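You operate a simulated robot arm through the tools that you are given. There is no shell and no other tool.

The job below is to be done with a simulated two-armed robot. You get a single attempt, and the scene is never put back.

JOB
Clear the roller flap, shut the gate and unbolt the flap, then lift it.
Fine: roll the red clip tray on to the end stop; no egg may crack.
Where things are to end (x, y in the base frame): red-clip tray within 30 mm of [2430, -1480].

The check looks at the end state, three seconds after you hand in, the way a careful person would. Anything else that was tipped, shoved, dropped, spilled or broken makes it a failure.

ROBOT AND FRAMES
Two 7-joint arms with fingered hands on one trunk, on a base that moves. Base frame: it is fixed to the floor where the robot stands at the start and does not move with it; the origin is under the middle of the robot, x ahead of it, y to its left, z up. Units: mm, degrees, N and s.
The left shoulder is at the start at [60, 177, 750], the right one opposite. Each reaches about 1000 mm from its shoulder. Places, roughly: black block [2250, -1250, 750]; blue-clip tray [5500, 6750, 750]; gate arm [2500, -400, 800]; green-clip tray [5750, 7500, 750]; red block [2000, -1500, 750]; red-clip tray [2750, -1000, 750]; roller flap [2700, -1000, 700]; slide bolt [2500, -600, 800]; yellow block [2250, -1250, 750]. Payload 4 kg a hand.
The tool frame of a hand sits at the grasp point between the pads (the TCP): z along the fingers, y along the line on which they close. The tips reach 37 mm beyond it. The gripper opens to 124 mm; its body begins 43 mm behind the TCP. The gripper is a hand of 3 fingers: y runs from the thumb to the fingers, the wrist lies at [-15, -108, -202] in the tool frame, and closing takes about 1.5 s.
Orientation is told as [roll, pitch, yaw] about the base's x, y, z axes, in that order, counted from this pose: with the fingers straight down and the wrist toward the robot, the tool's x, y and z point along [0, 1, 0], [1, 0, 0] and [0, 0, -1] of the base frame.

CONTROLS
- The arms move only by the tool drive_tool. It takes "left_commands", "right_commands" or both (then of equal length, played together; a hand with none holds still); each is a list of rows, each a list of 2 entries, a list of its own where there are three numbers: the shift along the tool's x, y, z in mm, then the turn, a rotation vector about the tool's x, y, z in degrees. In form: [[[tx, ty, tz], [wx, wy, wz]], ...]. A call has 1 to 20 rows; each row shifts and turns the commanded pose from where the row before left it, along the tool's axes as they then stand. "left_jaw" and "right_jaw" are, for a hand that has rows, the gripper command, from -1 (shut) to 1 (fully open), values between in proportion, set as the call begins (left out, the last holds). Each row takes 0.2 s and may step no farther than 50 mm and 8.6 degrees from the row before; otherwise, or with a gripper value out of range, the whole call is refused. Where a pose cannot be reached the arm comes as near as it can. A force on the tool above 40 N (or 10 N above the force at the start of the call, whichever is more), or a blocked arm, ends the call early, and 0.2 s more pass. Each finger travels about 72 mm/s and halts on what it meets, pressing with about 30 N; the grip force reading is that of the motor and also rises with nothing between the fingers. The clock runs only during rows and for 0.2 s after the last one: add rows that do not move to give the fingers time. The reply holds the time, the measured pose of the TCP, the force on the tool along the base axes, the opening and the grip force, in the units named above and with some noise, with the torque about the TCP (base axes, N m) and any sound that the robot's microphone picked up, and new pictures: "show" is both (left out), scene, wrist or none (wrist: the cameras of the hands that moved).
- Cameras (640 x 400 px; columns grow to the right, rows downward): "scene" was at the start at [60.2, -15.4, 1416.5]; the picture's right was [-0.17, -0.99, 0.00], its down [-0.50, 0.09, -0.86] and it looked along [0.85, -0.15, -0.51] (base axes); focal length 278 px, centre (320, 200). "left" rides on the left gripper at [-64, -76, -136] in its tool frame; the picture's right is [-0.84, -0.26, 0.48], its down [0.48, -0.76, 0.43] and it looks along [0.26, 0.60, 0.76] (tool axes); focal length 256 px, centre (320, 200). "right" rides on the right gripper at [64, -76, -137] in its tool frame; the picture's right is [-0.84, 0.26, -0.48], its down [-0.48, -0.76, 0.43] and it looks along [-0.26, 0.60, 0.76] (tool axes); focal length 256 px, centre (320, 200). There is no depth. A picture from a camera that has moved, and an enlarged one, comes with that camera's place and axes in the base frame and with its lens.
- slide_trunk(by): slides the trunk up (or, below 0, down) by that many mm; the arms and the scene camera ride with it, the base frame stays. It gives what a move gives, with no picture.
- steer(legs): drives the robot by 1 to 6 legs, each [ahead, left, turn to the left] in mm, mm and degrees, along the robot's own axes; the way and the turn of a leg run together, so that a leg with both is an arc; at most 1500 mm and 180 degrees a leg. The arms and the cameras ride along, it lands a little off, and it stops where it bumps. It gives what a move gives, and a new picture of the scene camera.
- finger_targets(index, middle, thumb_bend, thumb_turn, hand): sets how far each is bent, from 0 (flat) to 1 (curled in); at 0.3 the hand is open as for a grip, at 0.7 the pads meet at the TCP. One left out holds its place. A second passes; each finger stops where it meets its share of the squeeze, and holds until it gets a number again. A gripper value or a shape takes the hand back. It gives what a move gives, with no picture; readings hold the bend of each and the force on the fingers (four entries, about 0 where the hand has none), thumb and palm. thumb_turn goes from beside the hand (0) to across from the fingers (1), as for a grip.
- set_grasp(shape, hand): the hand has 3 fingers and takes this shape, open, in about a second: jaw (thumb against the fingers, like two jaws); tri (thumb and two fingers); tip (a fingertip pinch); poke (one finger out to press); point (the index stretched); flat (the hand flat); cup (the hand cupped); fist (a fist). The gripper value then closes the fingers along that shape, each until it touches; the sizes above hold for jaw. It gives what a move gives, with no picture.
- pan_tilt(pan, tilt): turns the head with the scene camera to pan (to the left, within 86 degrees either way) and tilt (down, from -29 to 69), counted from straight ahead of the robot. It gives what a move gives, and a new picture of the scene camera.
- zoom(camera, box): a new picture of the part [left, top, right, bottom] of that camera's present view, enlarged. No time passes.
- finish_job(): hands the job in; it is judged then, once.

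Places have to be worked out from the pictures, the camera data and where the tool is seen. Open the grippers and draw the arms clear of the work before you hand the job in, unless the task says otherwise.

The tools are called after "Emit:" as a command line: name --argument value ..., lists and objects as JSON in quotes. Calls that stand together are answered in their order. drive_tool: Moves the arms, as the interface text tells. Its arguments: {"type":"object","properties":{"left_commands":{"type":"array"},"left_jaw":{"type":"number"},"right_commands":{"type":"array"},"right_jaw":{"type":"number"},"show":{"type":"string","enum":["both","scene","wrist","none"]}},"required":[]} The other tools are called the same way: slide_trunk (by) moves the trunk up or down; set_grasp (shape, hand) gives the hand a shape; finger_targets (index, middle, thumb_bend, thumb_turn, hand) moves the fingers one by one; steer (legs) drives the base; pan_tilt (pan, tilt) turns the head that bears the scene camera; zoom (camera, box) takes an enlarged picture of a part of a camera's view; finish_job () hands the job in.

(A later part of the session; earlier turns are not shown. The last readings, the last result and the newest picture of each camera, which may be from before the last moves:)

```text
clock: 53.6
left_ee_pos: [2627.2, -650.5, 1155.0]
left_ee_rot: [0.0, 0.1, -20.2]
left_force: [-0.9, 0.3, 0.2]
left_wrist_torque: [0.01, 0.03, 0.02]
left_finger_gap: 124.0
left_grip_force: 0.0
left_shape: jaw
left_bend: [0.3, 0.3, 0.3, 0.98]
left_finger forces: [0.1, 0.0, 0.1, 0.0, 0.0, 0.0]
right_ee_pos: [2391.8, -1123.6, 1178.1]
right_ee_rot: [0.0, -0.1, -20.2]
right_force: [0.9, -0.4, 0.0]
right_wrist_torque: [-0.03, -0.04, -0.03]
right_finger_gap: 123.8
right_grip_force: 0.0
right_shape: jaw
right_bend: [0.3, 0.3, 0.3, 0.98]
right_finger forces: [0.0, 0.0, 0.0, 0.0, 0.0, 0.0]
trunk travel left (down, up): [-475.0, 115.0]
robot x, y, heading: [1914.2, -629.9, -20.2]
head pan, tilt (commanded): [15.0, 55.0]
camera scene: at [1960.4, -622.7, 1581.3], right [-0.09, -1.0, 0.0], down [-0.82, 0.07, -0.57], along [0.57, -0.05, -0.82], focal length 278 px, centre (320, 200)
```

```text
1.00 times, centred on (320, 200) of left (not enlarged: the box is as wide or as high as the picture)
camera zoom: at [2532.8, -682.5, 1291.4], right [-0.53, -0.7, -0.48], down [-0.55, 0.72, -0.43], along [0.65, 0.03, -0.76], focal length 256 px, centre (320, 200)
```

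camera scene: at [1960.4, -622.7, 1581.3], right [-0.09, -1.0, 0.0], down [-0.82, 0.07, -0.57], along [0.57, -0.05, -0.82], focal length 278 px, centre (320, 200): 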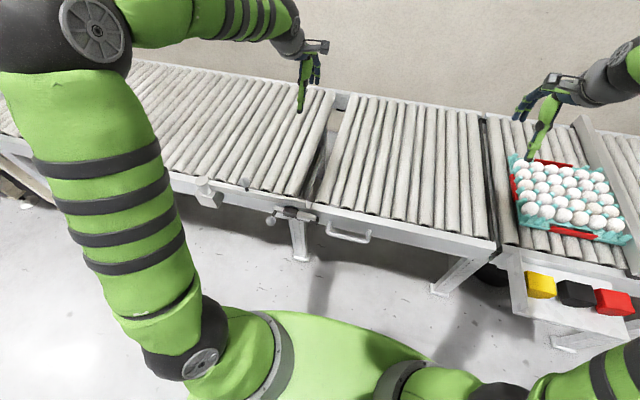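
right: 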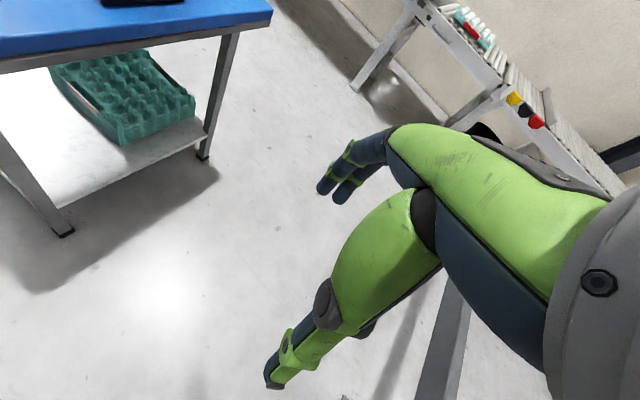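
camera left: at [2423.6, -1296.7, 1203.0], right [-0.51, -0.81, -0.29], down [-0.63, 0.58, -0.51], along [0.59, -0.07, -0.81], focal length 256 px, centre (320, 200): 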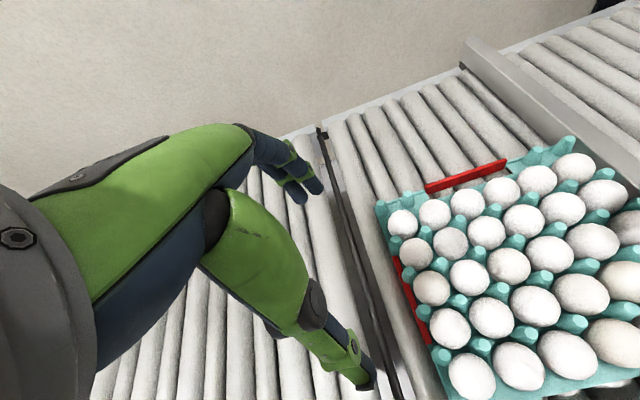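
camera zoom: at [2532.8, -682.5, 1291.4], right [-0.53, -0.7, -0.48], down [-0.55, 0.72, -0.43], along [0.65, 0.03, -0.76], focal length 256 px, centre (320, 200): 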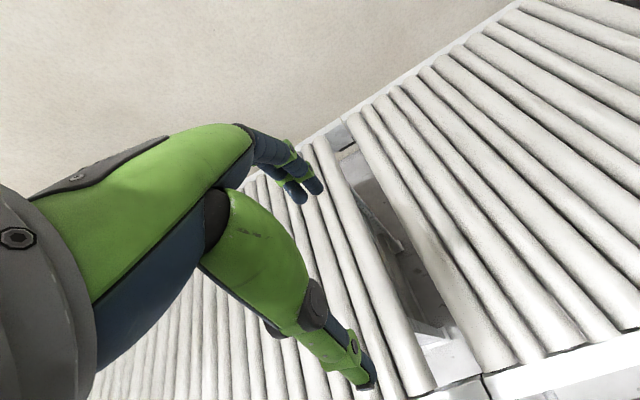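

Gate: pivot about (2574, -288), arm about 350 mm long lying along the front rail, knob about (2540, -429, 883). I close the left hand and bring it in front of the arm, above its height, to push it round.

Emit:
drive_tool --left_commands '[[[16, -46, 0], [0, 0, 0]], [[16, -46, 0], [0, 0, 0]], [[16, -46, 0], [0, 0, 0]], [[16, -46, 0], [0, 0, 0]], [[16, -46, 0], [0, 0, 0]], [[0, 0, 50], [0, 0, 0]], [[0, 0, 50], [0, 0, 0]], [[0, 0, 50], [0, 0, 0]], [[0, 0, 50], [0, 0, 0]], [[0, 0, 50], [0, 0, 0]], [[0, 0, 0], [0, 0, 0]]]' --left_jaw -1

Emit:
zoom --camera "scene" --box '[170, 150, 330, 250]'

```text
clock: 56.0
left_ee_pos: [2445.3, -496.5, 907.0]
left_ee_rot: [-0.2, 0.0, -20.2]
left_force: [0.4, -0.5, 0.2]
left_wrist_torque: [-0.03, 0.04, 0.04]
left_finger_gap: 0.1
left_grip_force: 29.8
left_shape: jaw
left_bend: [0.7, 0.7, 0.71, 1.0]
left_finger forces: [0.1, 0.0, 0.0, 0.1, 0.0, 0.0]
left hand out of reach, approached as far as the arm can: row 10
right_ee_pos: [2391.3, -1123.4, 1178.7]
right_ee_rot: [0.0, 0.0, -20.1]
right_force: [0.3, -0.7, -0.3]
right_wrist_torque: [0.0, -0.01, 0.02]
right_finger_gap: 123.8
right_grip_force: 0.1
right_shape: jaw
right_bend: [0.3, 0.3, 0.3, 0.98]
right_finger forces: [0.0, 0.1, 0.0, 0.0, 0.0, 0.1]
trunk travel left (down, up): [-475.0, 115.0]
robot x, y, heading: [1916.9, -624.0, -20.0]
head pan, tilt (commanded): [15.0, 55.0]
camera scene: at [1959.8, -622.7, 1581.3], right [-0.09, -1.0, 0.0], down [-0.82, 0.07, -0.57], along [0.57, -0.05, -0.82], focal length 278 px, centre (320, 200)
camera left: at [2349.9, -528.7, 1043.5], right [-0.53, -0.7, -0.48], down [-0.55, 0.72, -0.43], along [0.65, 0.03, -0.76], focal length 256 px, centre (320, 200)
```

scene: 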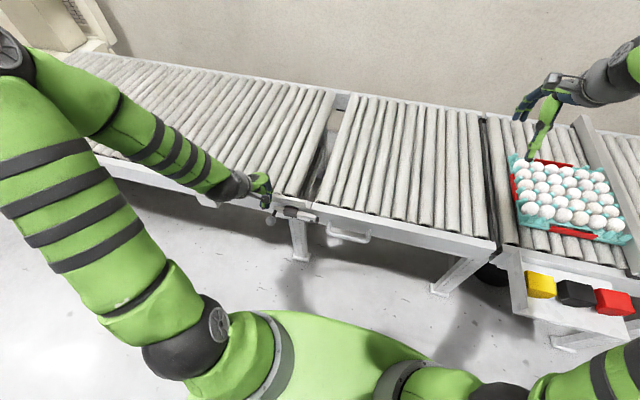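
left: 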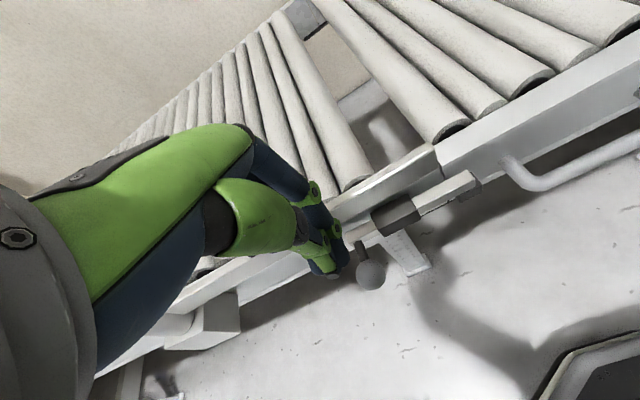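

```text
4.00 times, centred on (250, 200) of scene
camera zoom: at [1959.8, -622.7, 1581.3], right [-0.09, -1.0, 0.0], down [-0.82, 0.07, -0.57], along [0.57, -0.05, -0.82], focal length 1110 px, centre (600, 200)
```

zoom: 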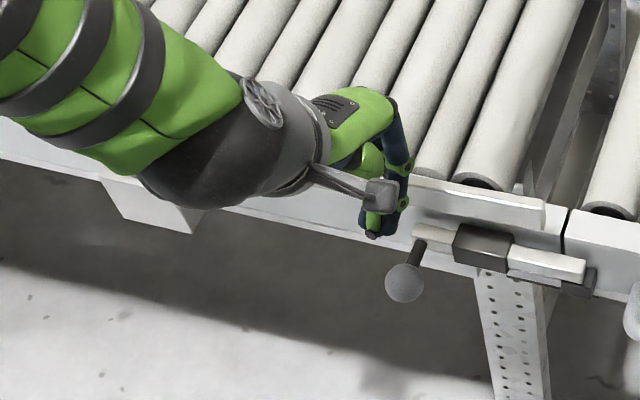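

The arm is near its inner limit here (the hand is too close to the shoulder). I raise the hand 65 mm and lower the trunk 100 mm, so it ends at about z=872 with more room in the joints.

Emit:
drive_tool --left_commands '[[[0, 0, -35], [0, 0, 0]], [[0, 0, -32], [0, 0, 0]], [[0, 0, 0], [0, 0, 0]]]' --show "none"

Emit:
slide_trunk --by -100

Emit:
zoom --camera "scene" --box '[170, 150, 330, 250]'

Emit:
zoom --camera "left" --box '[160, 100, 480, 300]'

```text
clock: 56.8
left_ee_pos: [2444.7, -495.6, 973.3]
left_ee_rot: [-0.1, 0.1, -20.1]
left_force: [0.2, -0.1, 0.7]
left_wrist_torque: [0.03, 0.01, 0.0]
left_finger_gap: 0.0
left_grip_force: 30.0
left_shape: jaw
left_bend: [0.7, 0.7, 0.71, 1.0]
left_finger forces: [0.0, 0.1, 0.0, 0.0, 0.0, 0.0]
right_ee_pos: [2393.1, -1124.5, 1177.3]
right_ee_rot: [0.0, 0.0, -20.2]
right_force: [0.1, -1.0, -0.4]
right_wrist_torque: [-0.01, 0.0, 0.02]
right_finger_gap: 123.6
right_grip_force: 0.0
right_shape: jaw
right_bend: [0.3, 0.3, 0.3, 0.98]
right_finger forces: [0.0, 0.0, 0.1, 0.0, 0.0, 0.0]
trunk travel left (down, up): [-475.0, 115.0]
robot x, y, heading: [1914.7, -625.6, -20.2]
head pan, tilt (commanded): [15.0, 55.0]
```

```text
clock: 58.1
left_ee_pos: [2443.4, -493.9, 871.8]
left_ee_rot: [0.0, 0.1, -20.2]
left_force: [0.0, 0.5, -0.7]
left_wrist_torque: [0.0, 0.02, 0.01]
left_finger_gap: 0.0
left_grip_force: 30.2
left_shape: jaw
left_bend: [0.7, 0.7, 0.71, 1.0]
left_finger forces: [0.1, 0.0, 0.0, 0.0, 0.1, 0.1]
right_ee_pos: [2390.9, -1122.9, 1078.6]
right_ee_rot: [-0.1, 0.1, -20.1]
right_force: [-0.4, 0.0, -0.3]
right_wrist_torque: [-0.03, 0.0, 0.0]
right_finger_gap: 123.9
right_grip_force: 0.0
right_shape: jaw
right_bend: [0.3, 0.3, 0.3, 0.98]
right_finger forces: [0.1, 0.0, 0.0, 0.0, 0.0, 0.0]
trunk travel left (down, up): [-375.0, 215.0]
robot x, y, heading: [1913.7, -628.8, -20.0]
head pan, tilt (commanded): [15.0, 55.0]
```

```text
4.00 times, centred on (250, 200) of scene
camera zoom: at [1960.1, -622.6, 1481.4], right [-0.09, -1.0, 0.0], down [-0.82, 0.07, -0.57], along [0.57, -0.05, -0.82], focal length 1110 px, centre (600, 200)
```

zoom: 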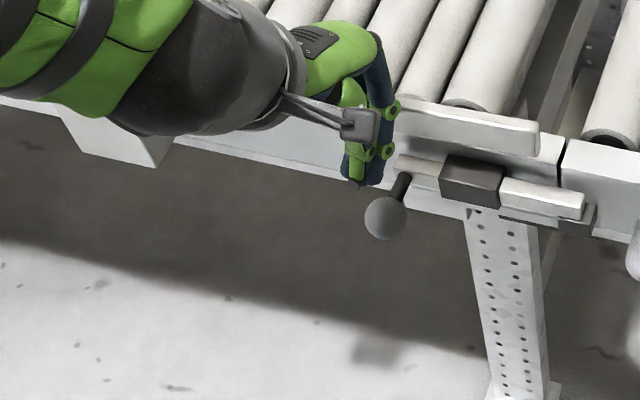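

```text
2.00 times, centred on (320, 200) of left
camera zoom: at [2349.3, -528.1, 1010.1], right [-0.53, -0.7, -0.48], down [-0.55, 0.72, -0.43], along [0.65, 0.03, -0.76], focal length 512 px, centre (320, 200)
```

zoom: 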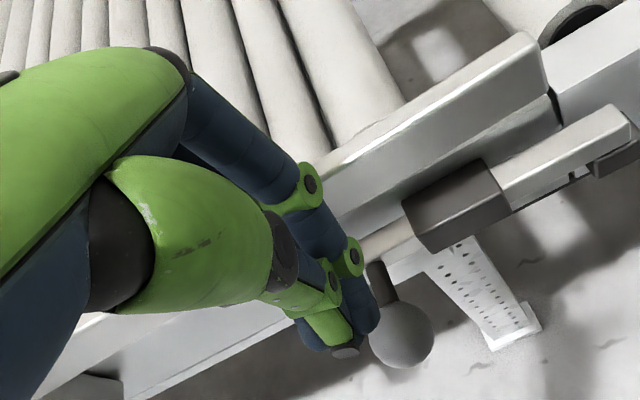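

The closed fingers are in front of the gate arm at the right height (tips about z=835, below the arm's top edge). I push the arm along its arc, first to about 30°.

Emit:
drive_tool --left_commands '[[[0, 14, 0], [0, 0, 0]], [[-0.3, 13.7, 0], [0, 0, 0]], [[-0.3, 13.7, 0], [0, 0, 0]], [[-0.3, 13.7, 0], [0, 0, 0]], [[2, 13.7, 0], [0, 0, 0]], [[2, 13.7, 0], [0, 0, 0]], [[2, 13.7, 0], [0, 0, 0]], [[4.2, 13, 0], [0, 0, 0]], [[4.2, 13, 0], [0, 0, 0]], [[4.2, 13, 0], [0, 0, 0]]]'

Emit:
zoom --camera "scene" --box '[150, 120, 310, 220]'

```text
clock: 60.3
left_ee_pos: [2576.7, -525.6, 874.4]
left_ee_rot: [0.0, 0.0, -20.3]
left_force: [-0.1, 0.8, -0.4]
left_wrist_torque: [0.0, 0.0, 0.02]
left_finger_gap: 0.2
left_grip_force: 30.1
left_shape: jaw
left_bend: [0.7, 0.7, 0.71, 1.0]
left_finger forces: [0.1, 0.0, 0.0, 0.0, 0.1, 0.0]
right_ee_pos: [2392.5, -1123.2, 1078.7]
right_ee_rot: [0.0, 0.0, -20.1]
right_force: [-0.4, 1.0, -0.2]
right_wrist_torque: [0.01, -0.02, 0.05]
right_finger_gap: 123.5
right_grip_force: 0.0
right_shape: jaw
right_bend: [0.3, 0.3, 0.3, 0.98]
right_finger forces: [0.0, 0.1, 0.1, 0.0, 0.0, 0.0]
trunk travel left (down, up): [-375.0, 215.0]
robot x, y, heading: [1915.6, -627.6, -20.2]
head pan, tilt (commanded): [15.0, 55.0]
camera scene: at [1960.4, -622.7, 1481.3], right [-0.09, -1.0, 0.0], down [-0.82, 0.07, -0.57], along [0.57, -0.05, -0.82], focal length 278 px, centre (320, 200)
camera left: at [2481.3, -558.7, 1009.8], right [-0.53, -0.7, -0.48], down [-0.55, 0.72, -0.43], along [0.65, 0.03, -0.76], focal length 256 px, centre (320, 200)
```

scene: 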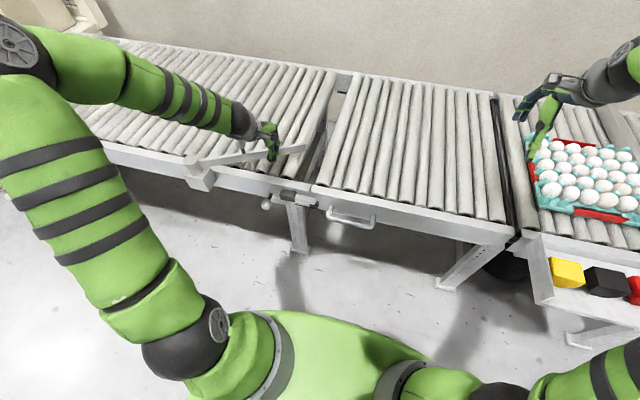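
left: 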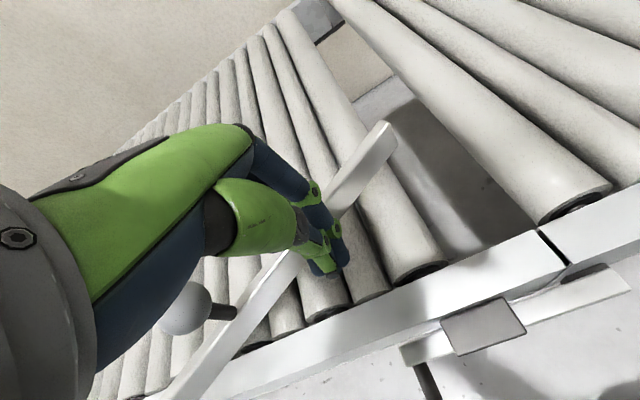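

```text
4.00 times, centred on (230, 170) of scene
camera zoom: at [1960.4, -622.7, 1481.3], right [-0.09, -1.0, 0.0], down [-0.82, 0.07, -0.57], along [0.57, -0.05, -0.82], focal length 1110 px, centre (680, 320)
```

zoom: 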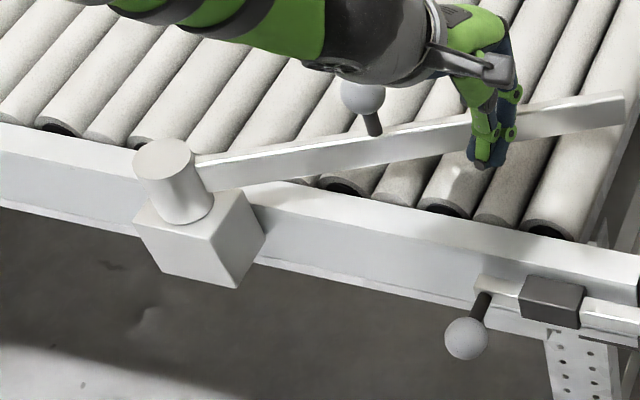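

The arm swings freely under light load. I continue along the arc to about 70° and check.

Emit:
drive_tool --left_commands '[[[6.5, 12.1, 0], [0, 0, 0]], [[6.5, 12.1, 0], [0, 0, 0]], [[6.5, 12.1, 0], [0, 0, 0]], [[8.5, 10.8, 0], [0, 0, 0]], [[8.5, 10.8, 0], [0, 0, 0]], [[8.5, 10.8, 0], [0, 0, 0]], [[10.2, 9.2, 0], [0, 0, 0]], [[10.2, 9.2, 0], [0, 0, 0]], [[10.2, 9.2, 0], [0, 0, 0]], [[11.7, 7.2, 0], [0, 0, 0]], [[11.7, 7.2, 0], [0, 0, 0]], [[11.7, 7.2, 0], [0, 0, 0]]]'

Emit:
zoom --camera "scene" --box '[150, 90, 310, 190]'

```text
clock: 62.9
left_ee_pos: [2726.9, -460.9, 872.9]
left_ee_rot: [0.0, 0.0, -20.2]
left_force: [0.0, -0.6, 0.5]
left_wrist_torque: [-0.02, -0.01, 0.01]
left_finger_gap: 0.0
left_grip_force: 29.6
left_shape: jaw
left_bend: [0.7, 0.7, 0.71, 1.0]
left_finger forces: [0.0, 0.1, 0.0, 0.0, 0.0, 0.1]
right_ee_pos: [2392.7, -1122.5, 1078.4]
right_ee_rot: [0.0, 0.0, -20.2]
right_force: [0.0, 0.8, -1.1]
right_wrist_torque: [-0.01, -0.02, -0.03]
right_finger_gap: 123.9
right_grip_force: 0.1
right_shape: jaw
right_bend: [0.3, 0.3, 0.3, 0.98]
right_finger forces: [0.0, 0.0, 0.0, 0.0, 0.0, 0.0]
trunk travel left (down, up): [-375.0, 215.0]
robot x, y, heading: [1912.7, -626.7, -19.8]
head pan, tilt (commanded): [15.0, 55.0]
camera scene: at [1960.5, -622.6, 1481.3], right [-0.09, -1.0, 0.0], down [-0.82, 0.07, -0.57], along [0.57, -0.05, -0.82], focal length 278 px, centre (320, 200)
camera left: at [2631.9, -495.2, 1009.6], right [-0.53, -0.7, -0.48], down [-0.55, 0.72, -0.43], along [0.65, 0.03, -0.76], focal length 256 px, centre (320, 200)
```

scene: 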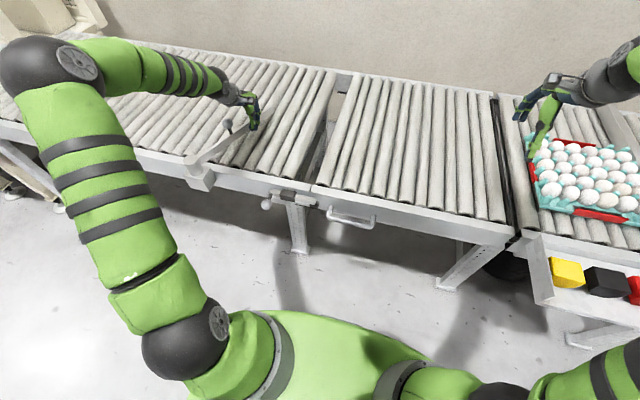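
left: 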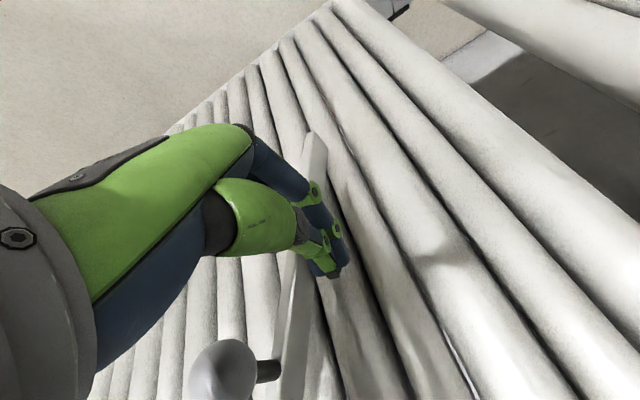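

```text
4.00 times, centred on (230, 140) of scene
camera zoom: at [1960.5, -622.6, 1481.3], right [-0.09, -1.0, 0.0], down [-0.82, 0.07, -0.57], along [0.57, -0.05, -0.82], focal length 1110 px, centre (680, 440)
```

zoom: 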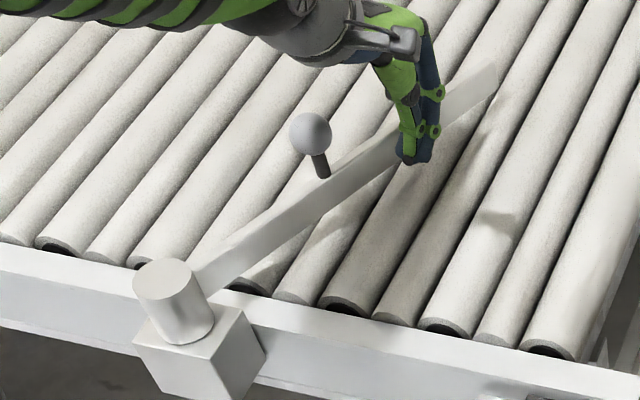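

The arm is at about 65-70°. I push it through the rest of the arc towards 90°, watching for a stop.

Emit:
drive_tool --left_commands '[[[12.8, 5.1, 0], [0, 0, 0]], [[12.8, 5.1, 0], [0, 0, 0]], [[12.8, 5.1, 0], [0, 0, 0]], [[13.5, 2.8, 0], [0, 0, 0]], [[13.5, 2.8, 0], [0, 0, 0]], [[10, 1.5, 0], [0, 0, 0]], [[0, 0, 0], [0, 0, 0]]]'

Emit:
zoom --camera "scene" --box '[150, 90, 310, 190]'

```text
clock: 64.5
left_ee_pos: [2772.5, -398.1, 873.5]
left_ee_rot: [0.0, 0.0, -20.1]
left_force: [0.1, -0.4, 0.4]
left_wrist_torque: [0.0, 0.0, 0.03]
left_finger_gap: 0.0
left_grip_force: 29.9
left_shape: jaw
left_bend: [0.7, 0.7, 0.71, 1.0]
left_finger forces: [0.0, 0.0, 0.1, 0.1, 0.0, 0.0]
right_ee_pos: [2392.4, -1122.9, 1078.3]
right_ee_rot: [0.0, 0.1, -20.3]
right_force: [0.3, 0.2, 0.2]
right_wrist_torque: [-0.01, 0.0, 0.02]
right_finger_gap: 123.7
right_grip_force: 0.1
right_shape: jaw
right_bend: [0.3, 0.3, 0.3, 0.98]
right_finger forces: [0.1, 0.0, 0.1, 0.0, 0.0, 0.0]
trunk travel left (down, up): [-375.0, 215.0]
robot x, y, heading: [1915.8, -623.4, -20.4]
head pan, tilt (commanded): [15.0, 55.0]
camera scene: at [1960.3, -622.6, 1481.3], right [-0.09, -1.0, 0.0], down [-0.82, 0.07, -0.57], along [0.57, -0.05, -0.82], focal length 278 px, centre (320, 200)
camera left: at [2677.9, -431.6, 1010.4], right [-0.53, -0.7, -0.48], down [-0.55, 0.72, -0.43], along [0.65, 0.03, -0.76], focal length 256 px, centre (320, 200)
```

scene: 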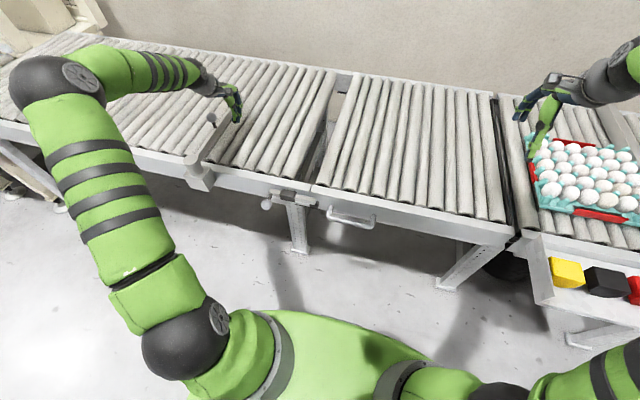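
left: 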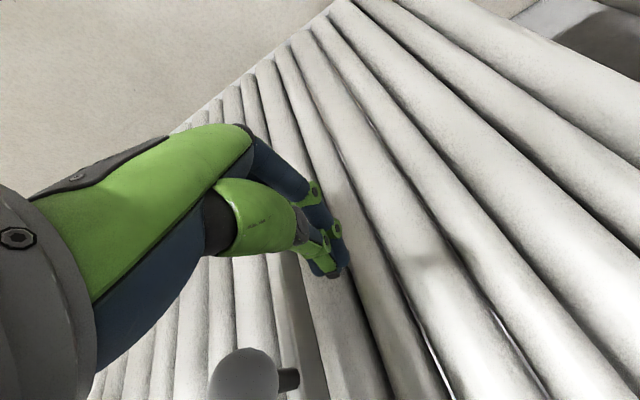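

```text
4.00 times, centred on (230, 140) of scene
camera zoom: at [1960.3, -622.6, 1481.3], right [-0.09, -1.0, 0.0], down [-0.82, 0.07, -0.57], along [0.57, -0.05, -0.82], focal length 1110 px, centre (680, 440)
```

zoom: 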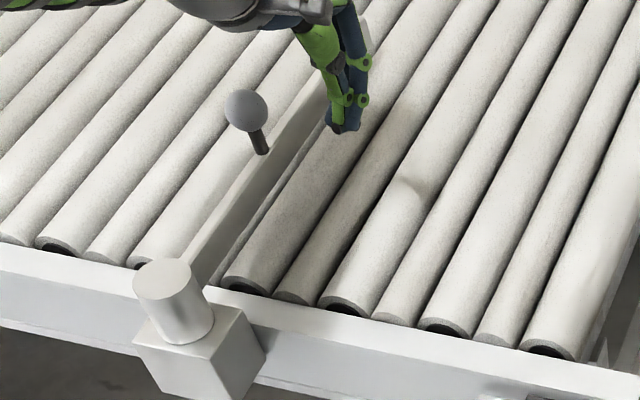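

The arm is now nearly parallel to the rollers. I push a few mm more to find whether there is a stop.

Emit:
drive_tool --left_commands '[[[4, 0, 0], [0, 0, 0]], [[4, 0, 0], [0, 0, 0]], [[0, 0, 0], [0, 0, 0]]]'

Emit:
zoom --camera "scene" --box '[150, 90, 310, 190]'

```text
clock: 65.3
left_ee_pos: [2775.8, -391.8, 874.6]
left_ee_rot: [0.0, 0.0, -20.2]
left_force: [-0.5, -0.9, 0.0]
left_wrist_torque: [0.04, 0.0, -0.01]
left_finger_gap: 0.0
left_grip_force: 29.9
left_shape: jaw
left_bend: [0.7, 0.7, 0.71, 1.0]
left_finger forces: [0.0, 0.0, 0.0, 0.0, 0.0, 0.0]
right_ee_pos: [2392.1, -1123.4, 1078.1]
right_ee_rot: [0.1, 0.0, -20.2]
right_force: [0.4, 0.1, -0.3]
right_wrist_torque: [-0.02, 0.0, 0.01]
right_finger_gap: 123.7
right_grip_force: 0.1
right_shape: jaw
right_bend: [0.3, 0.3, 0.3, 0.98]
right_finger forces: [0.0, 0.1, 0.0, 0.0, 0.0, 0.0]
trunk travel left (down, up): [-375.0, 215.0]
robot x, y, heading: [1916.5, -627.1, -20.3]
head pan, tilt (commanded): [15.0, 55.0]
camera scene: at [1960.3, -622.6, 1481.3], right [-0.09, -1.0, 0.0], down [-0.82, 0.07, -0.57], along [0.57, -0.05, -0.82], focal length 278 px, centre (320, 200)
camera left: at [2680.9, -424.8, 1010.7], right [-0.53, -0.7, -0.48], down [-0.55, 0.72, -0.43], along [0.65, 0.03, -0.76], focal length 256 px, centre (320, 200)
```

scene: 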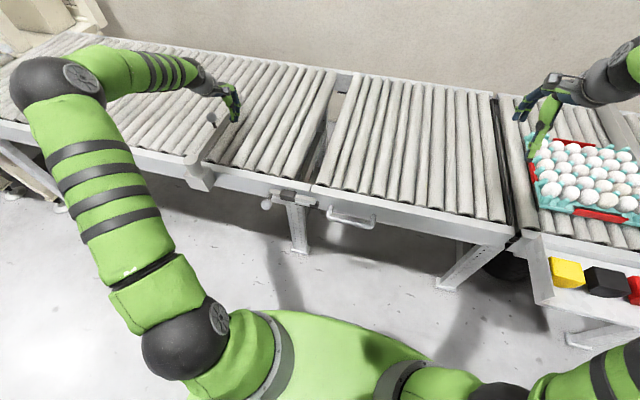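
left: 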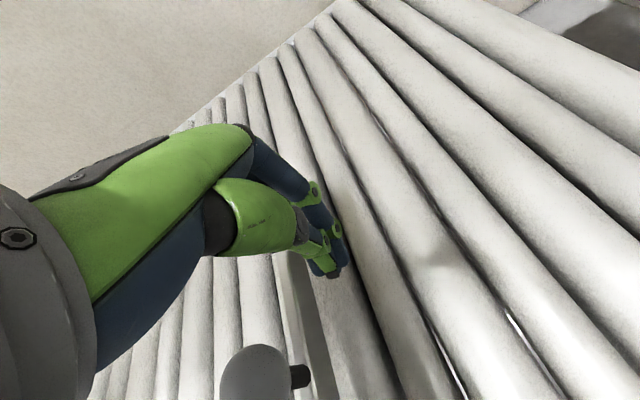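

```text
4.00 times, centred on (230, 140) of scene
camera zoom: at [1960.3, -622.6, 1481.3], right [-0.09, -1.0, 0.0], down [-0.82, 0.07, -0.57], along [0.57, -0.05, -0.82], focal length 1110 px, centre (680, 440)
```

zoom: 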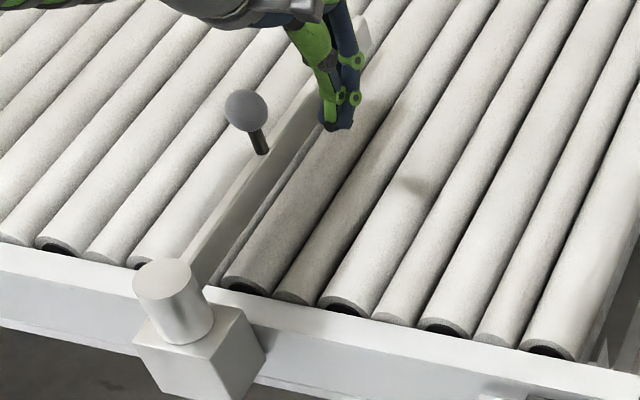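

The gate measures about 90° (arm parallel to the rollers) and did not move during the last push. I push 10 mm more to confirm that it sits on a stop.

Emit:
drive_tool --left_commands '[[[4, 0, 0], [0, 0, 0]], [[4, 0, 0], [0, 0, 0]], [[3, 0, 0], [0, 0, 0]], [[0, 0, 0], [0, 0, 0]]]'

Emit:
zoom --camera "scene" --box '[150, 90, 310, 190]'

```text
clock: 66.3
left_ee_pos: [2779.0, -379.7, 874.1]
left_ee_rot: [0.0, -0.1, -20.2]
left_force: [-0.2, 0.1, -0.8]
left_wrist_torque: [0.02, 0.02, 0.0]
left_finger_gap: 0.0
left_grip_force: 30.2
left_shape: jaw
left_bend: [0.7, 0.7, 0.71, 1.0]
left_finger forces: [0.1, 0.0, 0.0, 0.0, 0.0, 0.1]
right_ee_pos: [2392.9, -1123.9, 1079.3]
right_ee_rot: [0.1, 0.0, -20.3]
right_force: [-0.1, -0.1, -0.1]
right_wrist_torque: [0.06, -0.01, 0.0]
right_finger_gap: 123.6
right_grip_force: 0.0
right_shape: jaw
right_bend: [0.3, 0.3, 0.3, 0.98]
right_finger forces: [0.0, 0.0, 0.1, 0.0, 0.0, 0.0]
trunk travel left (down, up): [-375.0, 215.0]
robot x, y, heading: [1915.2, -626.2, -20.2]
head pan, tilt (commanded): [15.0, 55.0]
camera scene: at [1960.3, -622.6, 1481.3], right [-0.09, -1.0, 0.0], down [-0.82, 0.07, -0.57], along [0.57, -0.05, -0.82], focal length 278 px, centre (320, 200)
camera left: at [2685.2, -414.0, 1010.4], right [-0.53, -0.7, -0.48], down [-0.55, 0.72, -0.43], along [0.65, 0.03, -0.76], focal length 256 px, centre (320, 200)
```

scene: 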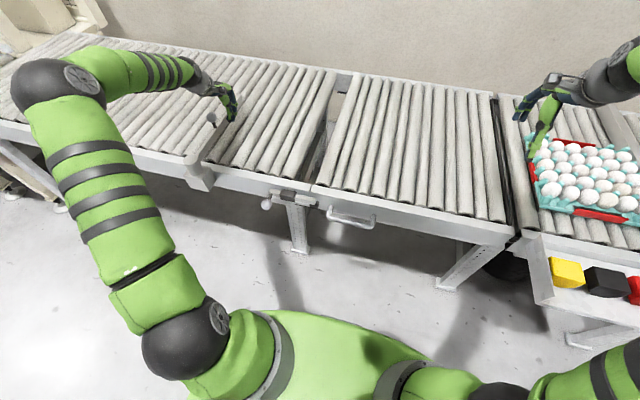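
left: 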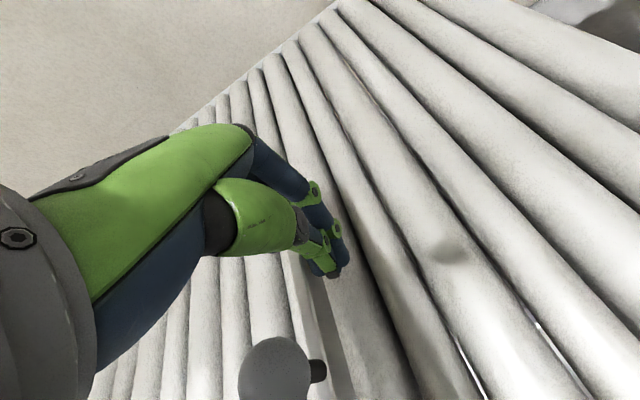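

```text
4.00 times, centred on (230, 140) of scene
camera zoom: at [1960.3, -622.6, 1481.3], right [-0.09, -1.0, 0.0], down [-0.82, 0.07, -0.57], along [0.57, -0.05, -0.82], focal length 1110 px, centre (680, 440)
```

zoom: 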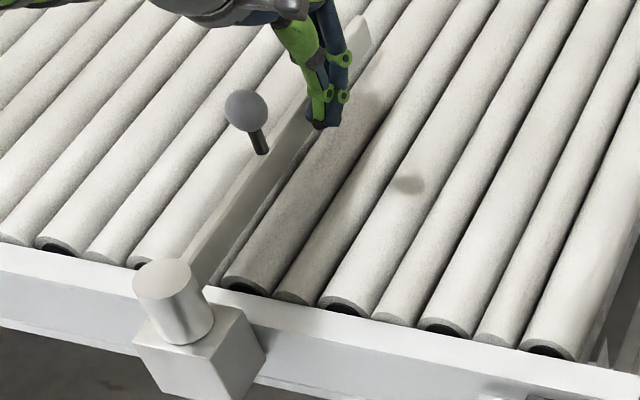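

Still no force and the gate has not moved, so it coasted there by itself. I creep up to contact.

Emit:
drive_tool --left_commands '[[[3, 0, 0], [0, 0, 0]], [[3, 0, 0], [0, 0, 0]], [[3, 0, 0], [0, 0, 0]], [[0, 0, 0], [0, 0, 0]]]' --show "wrist"

Emit:
zoom --camera "scene" --box '[150, 90, 310, 190]'

```text
clock: 67.3
left_ee_pos: [2783.3, -375.6, 874.3]
left_ee_rot: [-0.2, 0.1, -20.3]
left_force: [-7.1, -10.8, -0.4]
left_wrist_torque: [-0.29, 0.16, -0.05]
left_finger_gap: 0.0
left_grip_force: 30.1
left_shape: jaw
left_bend: [0.7, 0.7, 0.71, 1.0]
left_finger forces: [0.0, 2.7, 0.0, 0.1, 0.0, 0.1]
right_ee_pos: [2391.0, -1124.3, 1078.4]
right_ee_rot: [0.1, 0.0, -20.3]
right_force: [0.1, -0.3, 0.3]
right_wrist_torque: [0.02, 0.01, 0.0]
right_finger_gap: 123.7
right_grip_force: 0.0
right_shape: jaw
right_bend: [0.3, 0.3, 0.3, 0.98]
right_finger forces: [0.0, 0.1, 0.0, 0.0, 0.0, 0.0]
trunk travel left (down, up): [-375.0, 215.0]
robot x, y, heading: [1910.4, -623.1, -20.3]
head pan, tilt (commanded): [15.0, 55.0]
camera left: at [2687.5, -408.5, 1010.8], right [-0.53, -0.7, -0.48], down [-0.55, 0.72, -0.43], along [0.65, 0.03, -0.76], focal length 256 px, centre (320, 200)
```

left: 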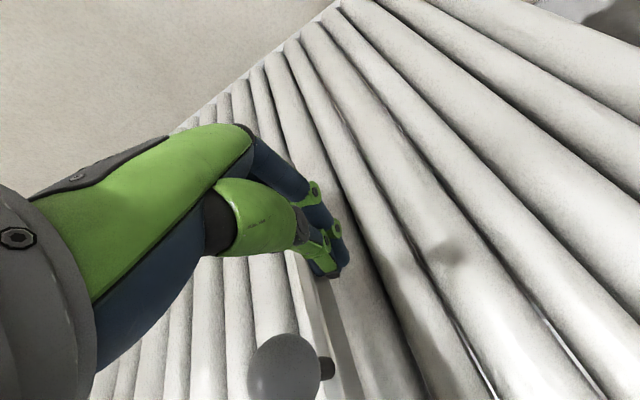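

```text
4.00 times, centred on (230, 140) of scene
camera zoom: at [1959.8, -623.6, 1481.3], right [-0.09, -1.0, 0.0], down [-0.82, 0.07, -0.57], along [0.57, -0.05, -0.82], focal length 1110 px, centre (680, 440)
```

zoom: 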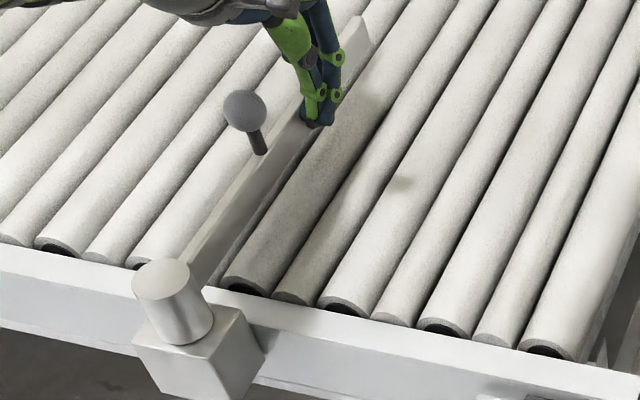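

13 N and no movement: the gate is against its shut stop at 90°. I withdraw the hand to the right, lift it and pull back.

Emit:
drive_tool --left_commands '[[[-8, 0, 0], [0, 0, 0]], [[-25, 0, 0], [0, 0, 0]], [[-25, 0, 0], [0, 0, 0]], [[-15, 0, -45], [0, 0, 0]], [[-10, 0, -45], [0, 0, 0]], [[-10, 0, -45], [0, 0, 0]], [[0, -40, -20], [0, 0, 0]], [[0, -45, 0], [0, 0, 0]], [[0, -45, 0], [0, 0, 0]], [[0, 0, 0], [0, 0, 0]]]' --show "none"

Emit:
steer --legs '[[-150, 0, 0]]'

Emit:
pan_tilt --pan 15 --tilt 45

```text
clock: 69.5
left_ee_pos: [2625.3, -413.7, 1027.2]
left_ee_rot: [0.0, 0.0, -20.2]
left_force: [0.1, -0.3, 0.2]
left_wrist_torque: [0.02, -0.01, 0.0]
left_finger_gap: 0.0
left_grip_force: 29.9
left_shape: jaw
left_bend: [0.7, 0.7, 0.71, 1.0]
left_finger forces: [0.0, 0.1, 0.1, 0.0, 0.1, 0.0]
right_ee_pos: [2392.1, -1123.1, 1078.4]
right_ee_rot: [0.1, 0.0, -20.2]
right_force: [-0.1, 0.3, -1.1]
right_wrist_torque: [0.02, 0.01, -0.02]
right_finger_gap: 123.8
right_grip_force: 0.2
right_shape: jaw
right_bend: [0.3, 0.3, 0.3, 0.98]
right_finger forces: [0.0, 0.0, 0.0, 0.0, 0.1, 0.1]
trunk travel left (down, up): [-375.0, 215.0]
robot x, y, heading: [1919.0, -625.7, -20.4]
head pan, tilt (commanded): [15.0, 55.0]
```

```text
clock: 70.8
left_ee_pos: [2486.5, -363.3, 1027.4]
left_ee_rot: [0.0, 0.0, -20.2]
left_force: [0.0, 0.6, 0.3]
left_wrist_torque: [0.03, 0.0, 0.03]
left_finger_gap: 0.2
left_grip_force: 30.2
left_shape: jaw
left_bend: [0.7, 0.7, 0.71, 1.0]
left_finger forces: [0.1, 0.0, 0.0, 0.0, 0.0, 0.0]
right_ee_pos: [2251.7, -1073.3, 1078.5]
right_ee_rot: [0.0, -0.1, -20.4]
right_force: [-0.5, 0.7, 0.6]
right_wrist_torque: [0.0, -0.03, 0.0]
right_finger_gap: 124.0
right_grip_force: 0.0
right_shape: jaw
right_bend: [0.3, 0.3, 0.3, 0.98]
right_finger forces: [0.0, 0.0, 0.0, 0.0, 0.0, 0.0]
trunk travel left (down, up): [-375.0, 215.0]
robot x, y, heading: [1776.4, -573.5, -20.6]
head pan, tilt (commanded): [15.0, 55.0]
camera scene: at [1820.1, -571.1, 1481.4], right [-0.09, -1.0, 0.0], down [-0.82, 0.07, -0.57], along [0.57, -0.05, -0.82], focal length 278 px, centre (320, 200)
```

scene: 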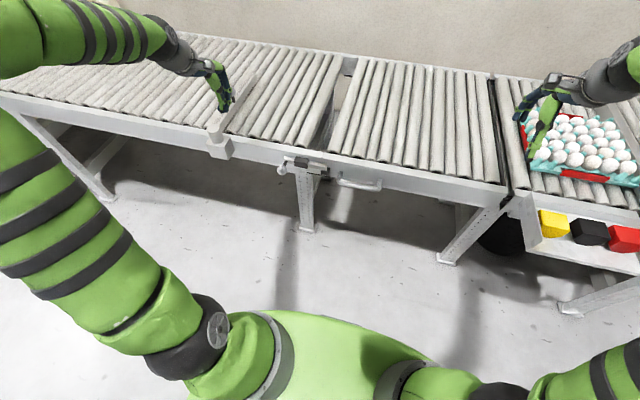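

```text
clock: 71.6
left_ee_pos: [2487.0, -363.3, 1027.6]
left_ee_rot: [-0.1, 0.1, -20.3]
left_force: [0.0, -0.4, 0.7]
left_wrist_torque: [0.01, 0.02, 0.0]
left_finger_gap: 0.2
left_grip_force: 30.1
left_shape: jaw
left_bend: [0.7, 0.7, 0.71, 1.0]
left_finger forces: [0.0, 0.1, 0.0, 0.0, 0.1, 0.0]
right_ee_pos: [2252.1, -1072.4, 1079.6]
right_ee_rot: [-0.1, -0.1, -20.3]
right_force: [0.0, -0.1, 0.7]
right_wrist_torque: [-0.02, -0.04, -0.01]
right_finger_gap: 123.6
right_grip_force: 0.1
right_shape: jaw
right_bend: [0.3, 0.3, 0.3, 0.98]
right_finger forces: [0.0, 0.0, 0.1, 0.0, 0.1, 0.0]
trunk travel left (down, up): [-375.0, 215.0]
robot x, y, heading: [1776.5, -576.5, -20.4]
head pan, tilt (commanded): [15.0, 45.0]
camera scene: at [1830.2, -572.3, 1494.7], right [-0.09, -1.0, 0.0], down [-0.7, 0.06, -0.71], along [0.7, -0.06, -0.71], focal length 278 px, centre (320, 200)
```

scene: 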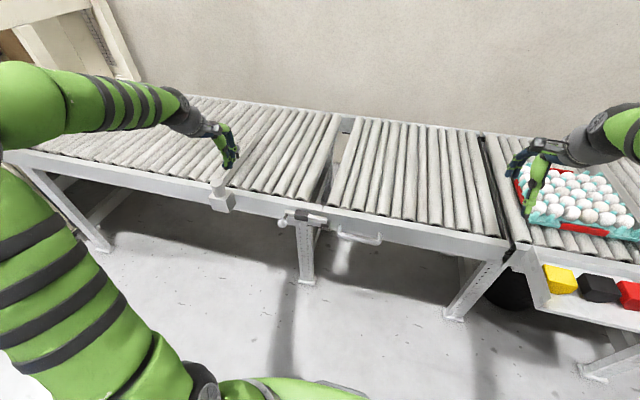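

I zoom in on the bolt and handle from this new standpoint.

Emit:
zoom --camera "scene" --box '[260, 190, 388, 270]'

Emit:
zoom --camera "scene" --box '[180, 110, 308, 240]'

```text
5.00 times, centred on (324, 230) of scene
camera zoom: at [1830.2, -572.3, 1494.7], right [-0.09, -1.0, 0.0], down [-0.7, 0.06, -0.71], along [0.7, -0.06, -0.71], focal length 1388 px, centre (300, 50)
```

zoom: 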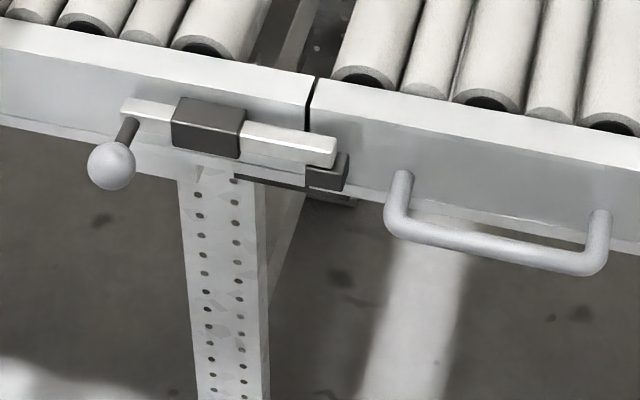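

```text
3.08 times, centred on (244, 175) of scene
camera zoom: at [1830.2, -572.3, 1494.7], right [-0.09, -1.0, 0.0], down [-0.7, 0.06, -0.71], along [0.7, -0.06, -0.71], focal length 854 px, centre (554, 277)
```

zoom: 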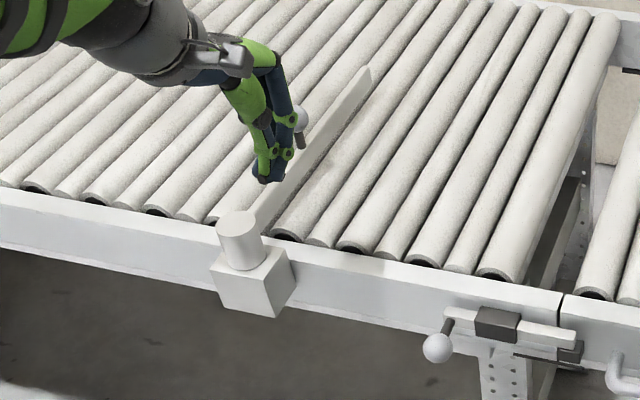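

Gate shut confirmed. The bolt ball is about (2466, -499, 754) on a stem pointing toward me, so I bring the closed left hand down just to the right of it.

Emit:
drive_tool --left_commands '[[[-48, 0, 0], [0, 0, 0]], [[-48, 0, 0], [0, 0, 0]], [[-48, 0, 0], [0, 0, 0]], [[-50, 0, 0], [0, 0, 0]], [[0, 0, 48], [0, 0, 0]], [[0, 0, 48], [0, 0, 0]], [[0, 0, 48], [0, 0, 0]], [[0, 0, 48], [0, 0, 0]], [[0, 0, 40], [0, 0, 0]], [[0, 0, 0], [0, 0, 0]]]'

Emit:
zoom --camera "scene" --box '[240, 190, 368, 270]'

Emit:
zoom --camera "left" --box '[240, 150, 480, 300]'

```text
clock: 73.8
left_ee_pos: [2421.6, -545.7, 794.9]
left_ee_rot: [0.2, 0.0, -20.3]
left_force: [-0.3, -0.5, 0.1]
left_wrist_torque: [0.06, 0.01, 0.0]
left_finger_gap: 0.1
left_grip_force: 30.0
left_shape: jaw
left_bend: [0.7, 0.7, 0.71, 1.0]
left_finger forces: [0.0, 0.0, 0.0, 0.0, 0.0, 0.1]
right_ee_pos: [2252.1, -1075.5, 1078.2]
right_ee_rot: [0.1, 0.0, -20.3]
right_force: [0.4, 0.0, 0.2]
right_wrist_torque: [0.02, 0.01, 0.05]
right_finger_gap: 123.7
right_grip_force: 0.0
right_shape: jaw
right_bend: [0.3, 0.3, 0.3, 0.98]
right_finger forces: [0.0, 0.0, 0.0, 0.0, 0.1, 0.0]
trunk travel left (down, up): [-375.0, 215.0]
robot x, y, heading: [1776.0, -573.0, -20.2]
head pan, tilt (commanded): [15.0, 45.0]
camera scene: at [1829.5, -574.5, 1494.8], right [-0.09, -1.0, 0.0], down [-0.7, 0.07, -0.71], along [0.7, -0.06, -0.71], focal length 278 px, centre (320, 200)
camera left: at [2325.4, -578.9, 931.8], right [-0.53, -0.7, -0.48], down [-0.54, 0.72, -0.43], along [0.65, 0.03, -0.76], focal length 256 px, centre (320, 200)
```

scene: 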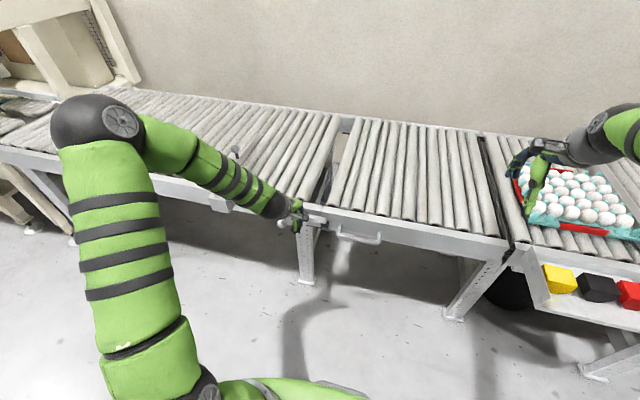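
left: 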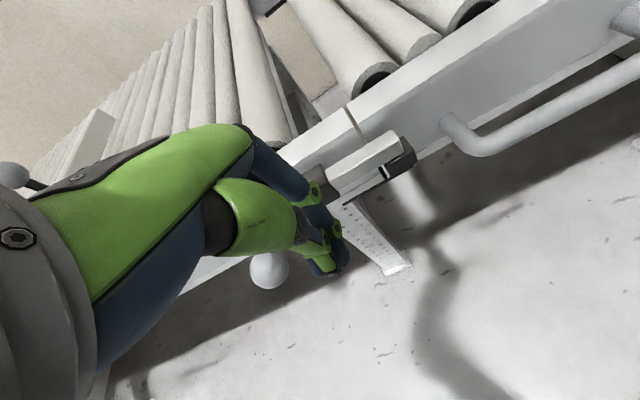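

```text
5.00 times, centred on (304, 230) of scene
camera zoom: at [1829.5, -574.5, 1494.8], right [-0.09, -1.0, 0.0], down [-0.7, 0.07, -0.71], along [0.7, -0.06, -0.71], focal length 1388 px, centre (400, 50)
```

zoom: 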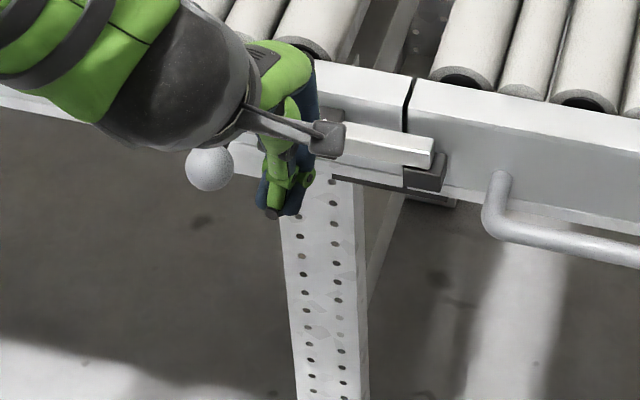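

```text
2.67 times, centred on (360, 225) of left
camera zoom: at [2325.4, -578.9, 931.8], right [-0.53, -0.7, -0.48], down [-0.54, 0.72, -0.43], along [0.65, 0.03, -0.76], focal length 683 px, centre (213, 133)
```

zoom: 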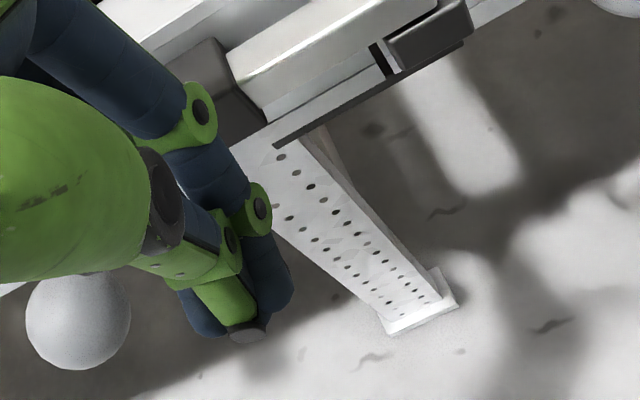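

The hand is right beside the ball. I lower it to ball height, move in slightly, and start pushing the ball to the left.

Emit:
drive_tool --left_commands '[[[0, 0, 13], [0, 0, 0]], [[0, 0, 13], [0, 0, 0]], [[0, 15, 0], [0, 0, 0]], [[7, 0, 0], [0, 0, 0]], [[7, 0, 0], [0, 0, 0]], [[7, 0, 0], [0, 0, 0]], [[7, 0, 0], [0, 0, 0]], [[7, 0, 0], [0, 0, 0]], [[0, 0, 0], [0, 0, 0]]]'

Emit:
zoom --camera "scene" --box '[240, 190, 368, 270]'

Emit:
zoom --camera "left" --box '[200, 120, 480, 320]'

```text
clock: 75.8
left_ee_pos: [2446.4, -519.8, 769.5]
left_ee_rot: [0.1, 0.0, -20.3]
left_force: [-1.4, -3.2, -2.1]
left_wrist_torque: [-0.05, 0.04, -0.02]
left_finger_gap: 0.2
left_grip_force: 29.8
left_shape: jaw
left_bend: [0.7, 0.7, 0.71, 1.0]
left_finger forces: [0.0, 0.1, 0.0, 0.0, 0.0, 0.0]
right_ee_pos: [2251.6, -1073.0, 1078.7]
right_ee_rot: [0.0, 0.1, -20.3]
right_force: [0.1, 0.6, -1.0]
right_wrist_torque: [0.01, 0.01, -0.04]
right_finger_gap: 123.5
right_grip_force: 0.0
right_shape: jaw
right_bend: [0.3, 0.3, 0.3, 0.98]
right_finger forces: [0.0, 0.0, 0.1, 0.0, 0.0, 0.0]
trunk travel left (down, up): [-375.0, 215.0]
robot x, y, heading: [1776.0, -576.0, -20.2]
head pan, tilt (commanded): [15.0, 45.0]
camera scene: at [1830.4, -572.5, 1494.7], right [-0.09, -1.0, 0.0], down [-0.7, 0.07, -0.71], along [0.7, -0.06, -0.71], focal length 278 px, centre (320, 200)
camera left: at [2351.5, -551.5, 907.0], right [-0.53, -0.7, -0.48], down [-0.55, 0.72, -0.43], along [0.65, 0.03, -0.76], focal length 256 px, centre (320, 200)
```

scene: 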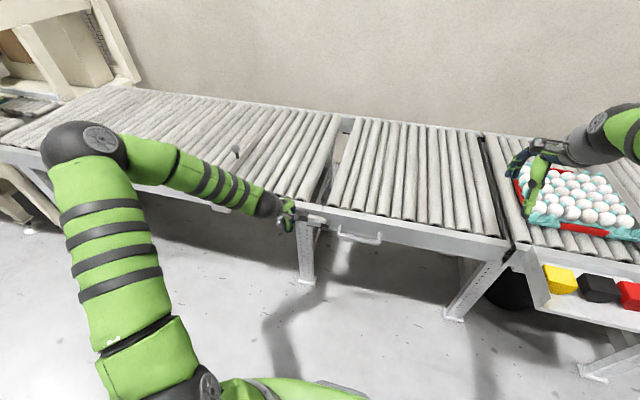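
left: 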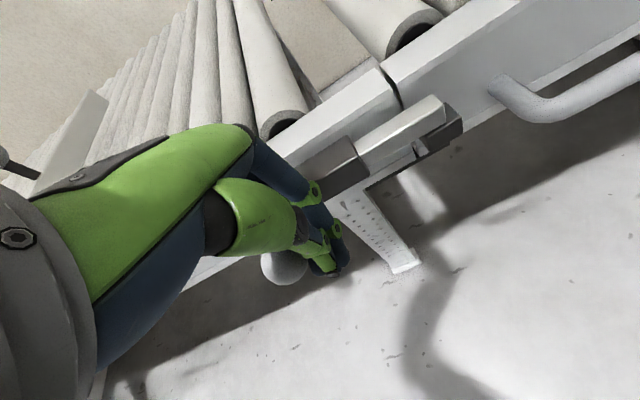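

```text
5.00 times, centred on (304, 230) of scene
camera zoom: at [1830.4, -572.5, 1494.7], right [-0.09, -1.0, 0.0], down [-0.7, 0.07, -0.71], along [0.7, -0.06, -0.71], focal length 1388 px, centre (400, 50)
```

zoom: 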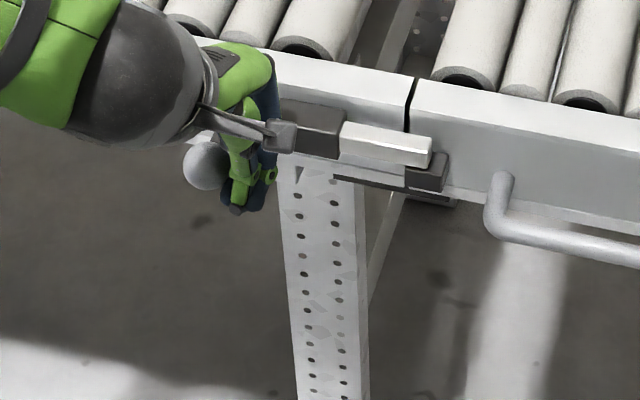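

```text
2.00 times, centred on (340, 220) of left
camera zoom: at [2351.5, -551.5, 907.0], right [-0.53, -0.7, -0.48], down [-0.55, 0.72, -0.43], along [0.65, 0.03, -0.76], focal length 512 px, centre (280, 160)
```

zoom: 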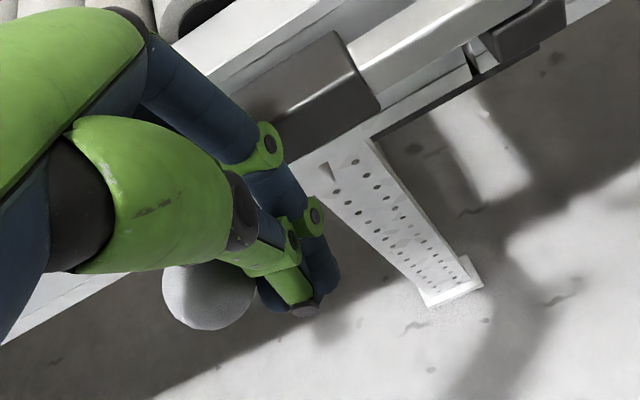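

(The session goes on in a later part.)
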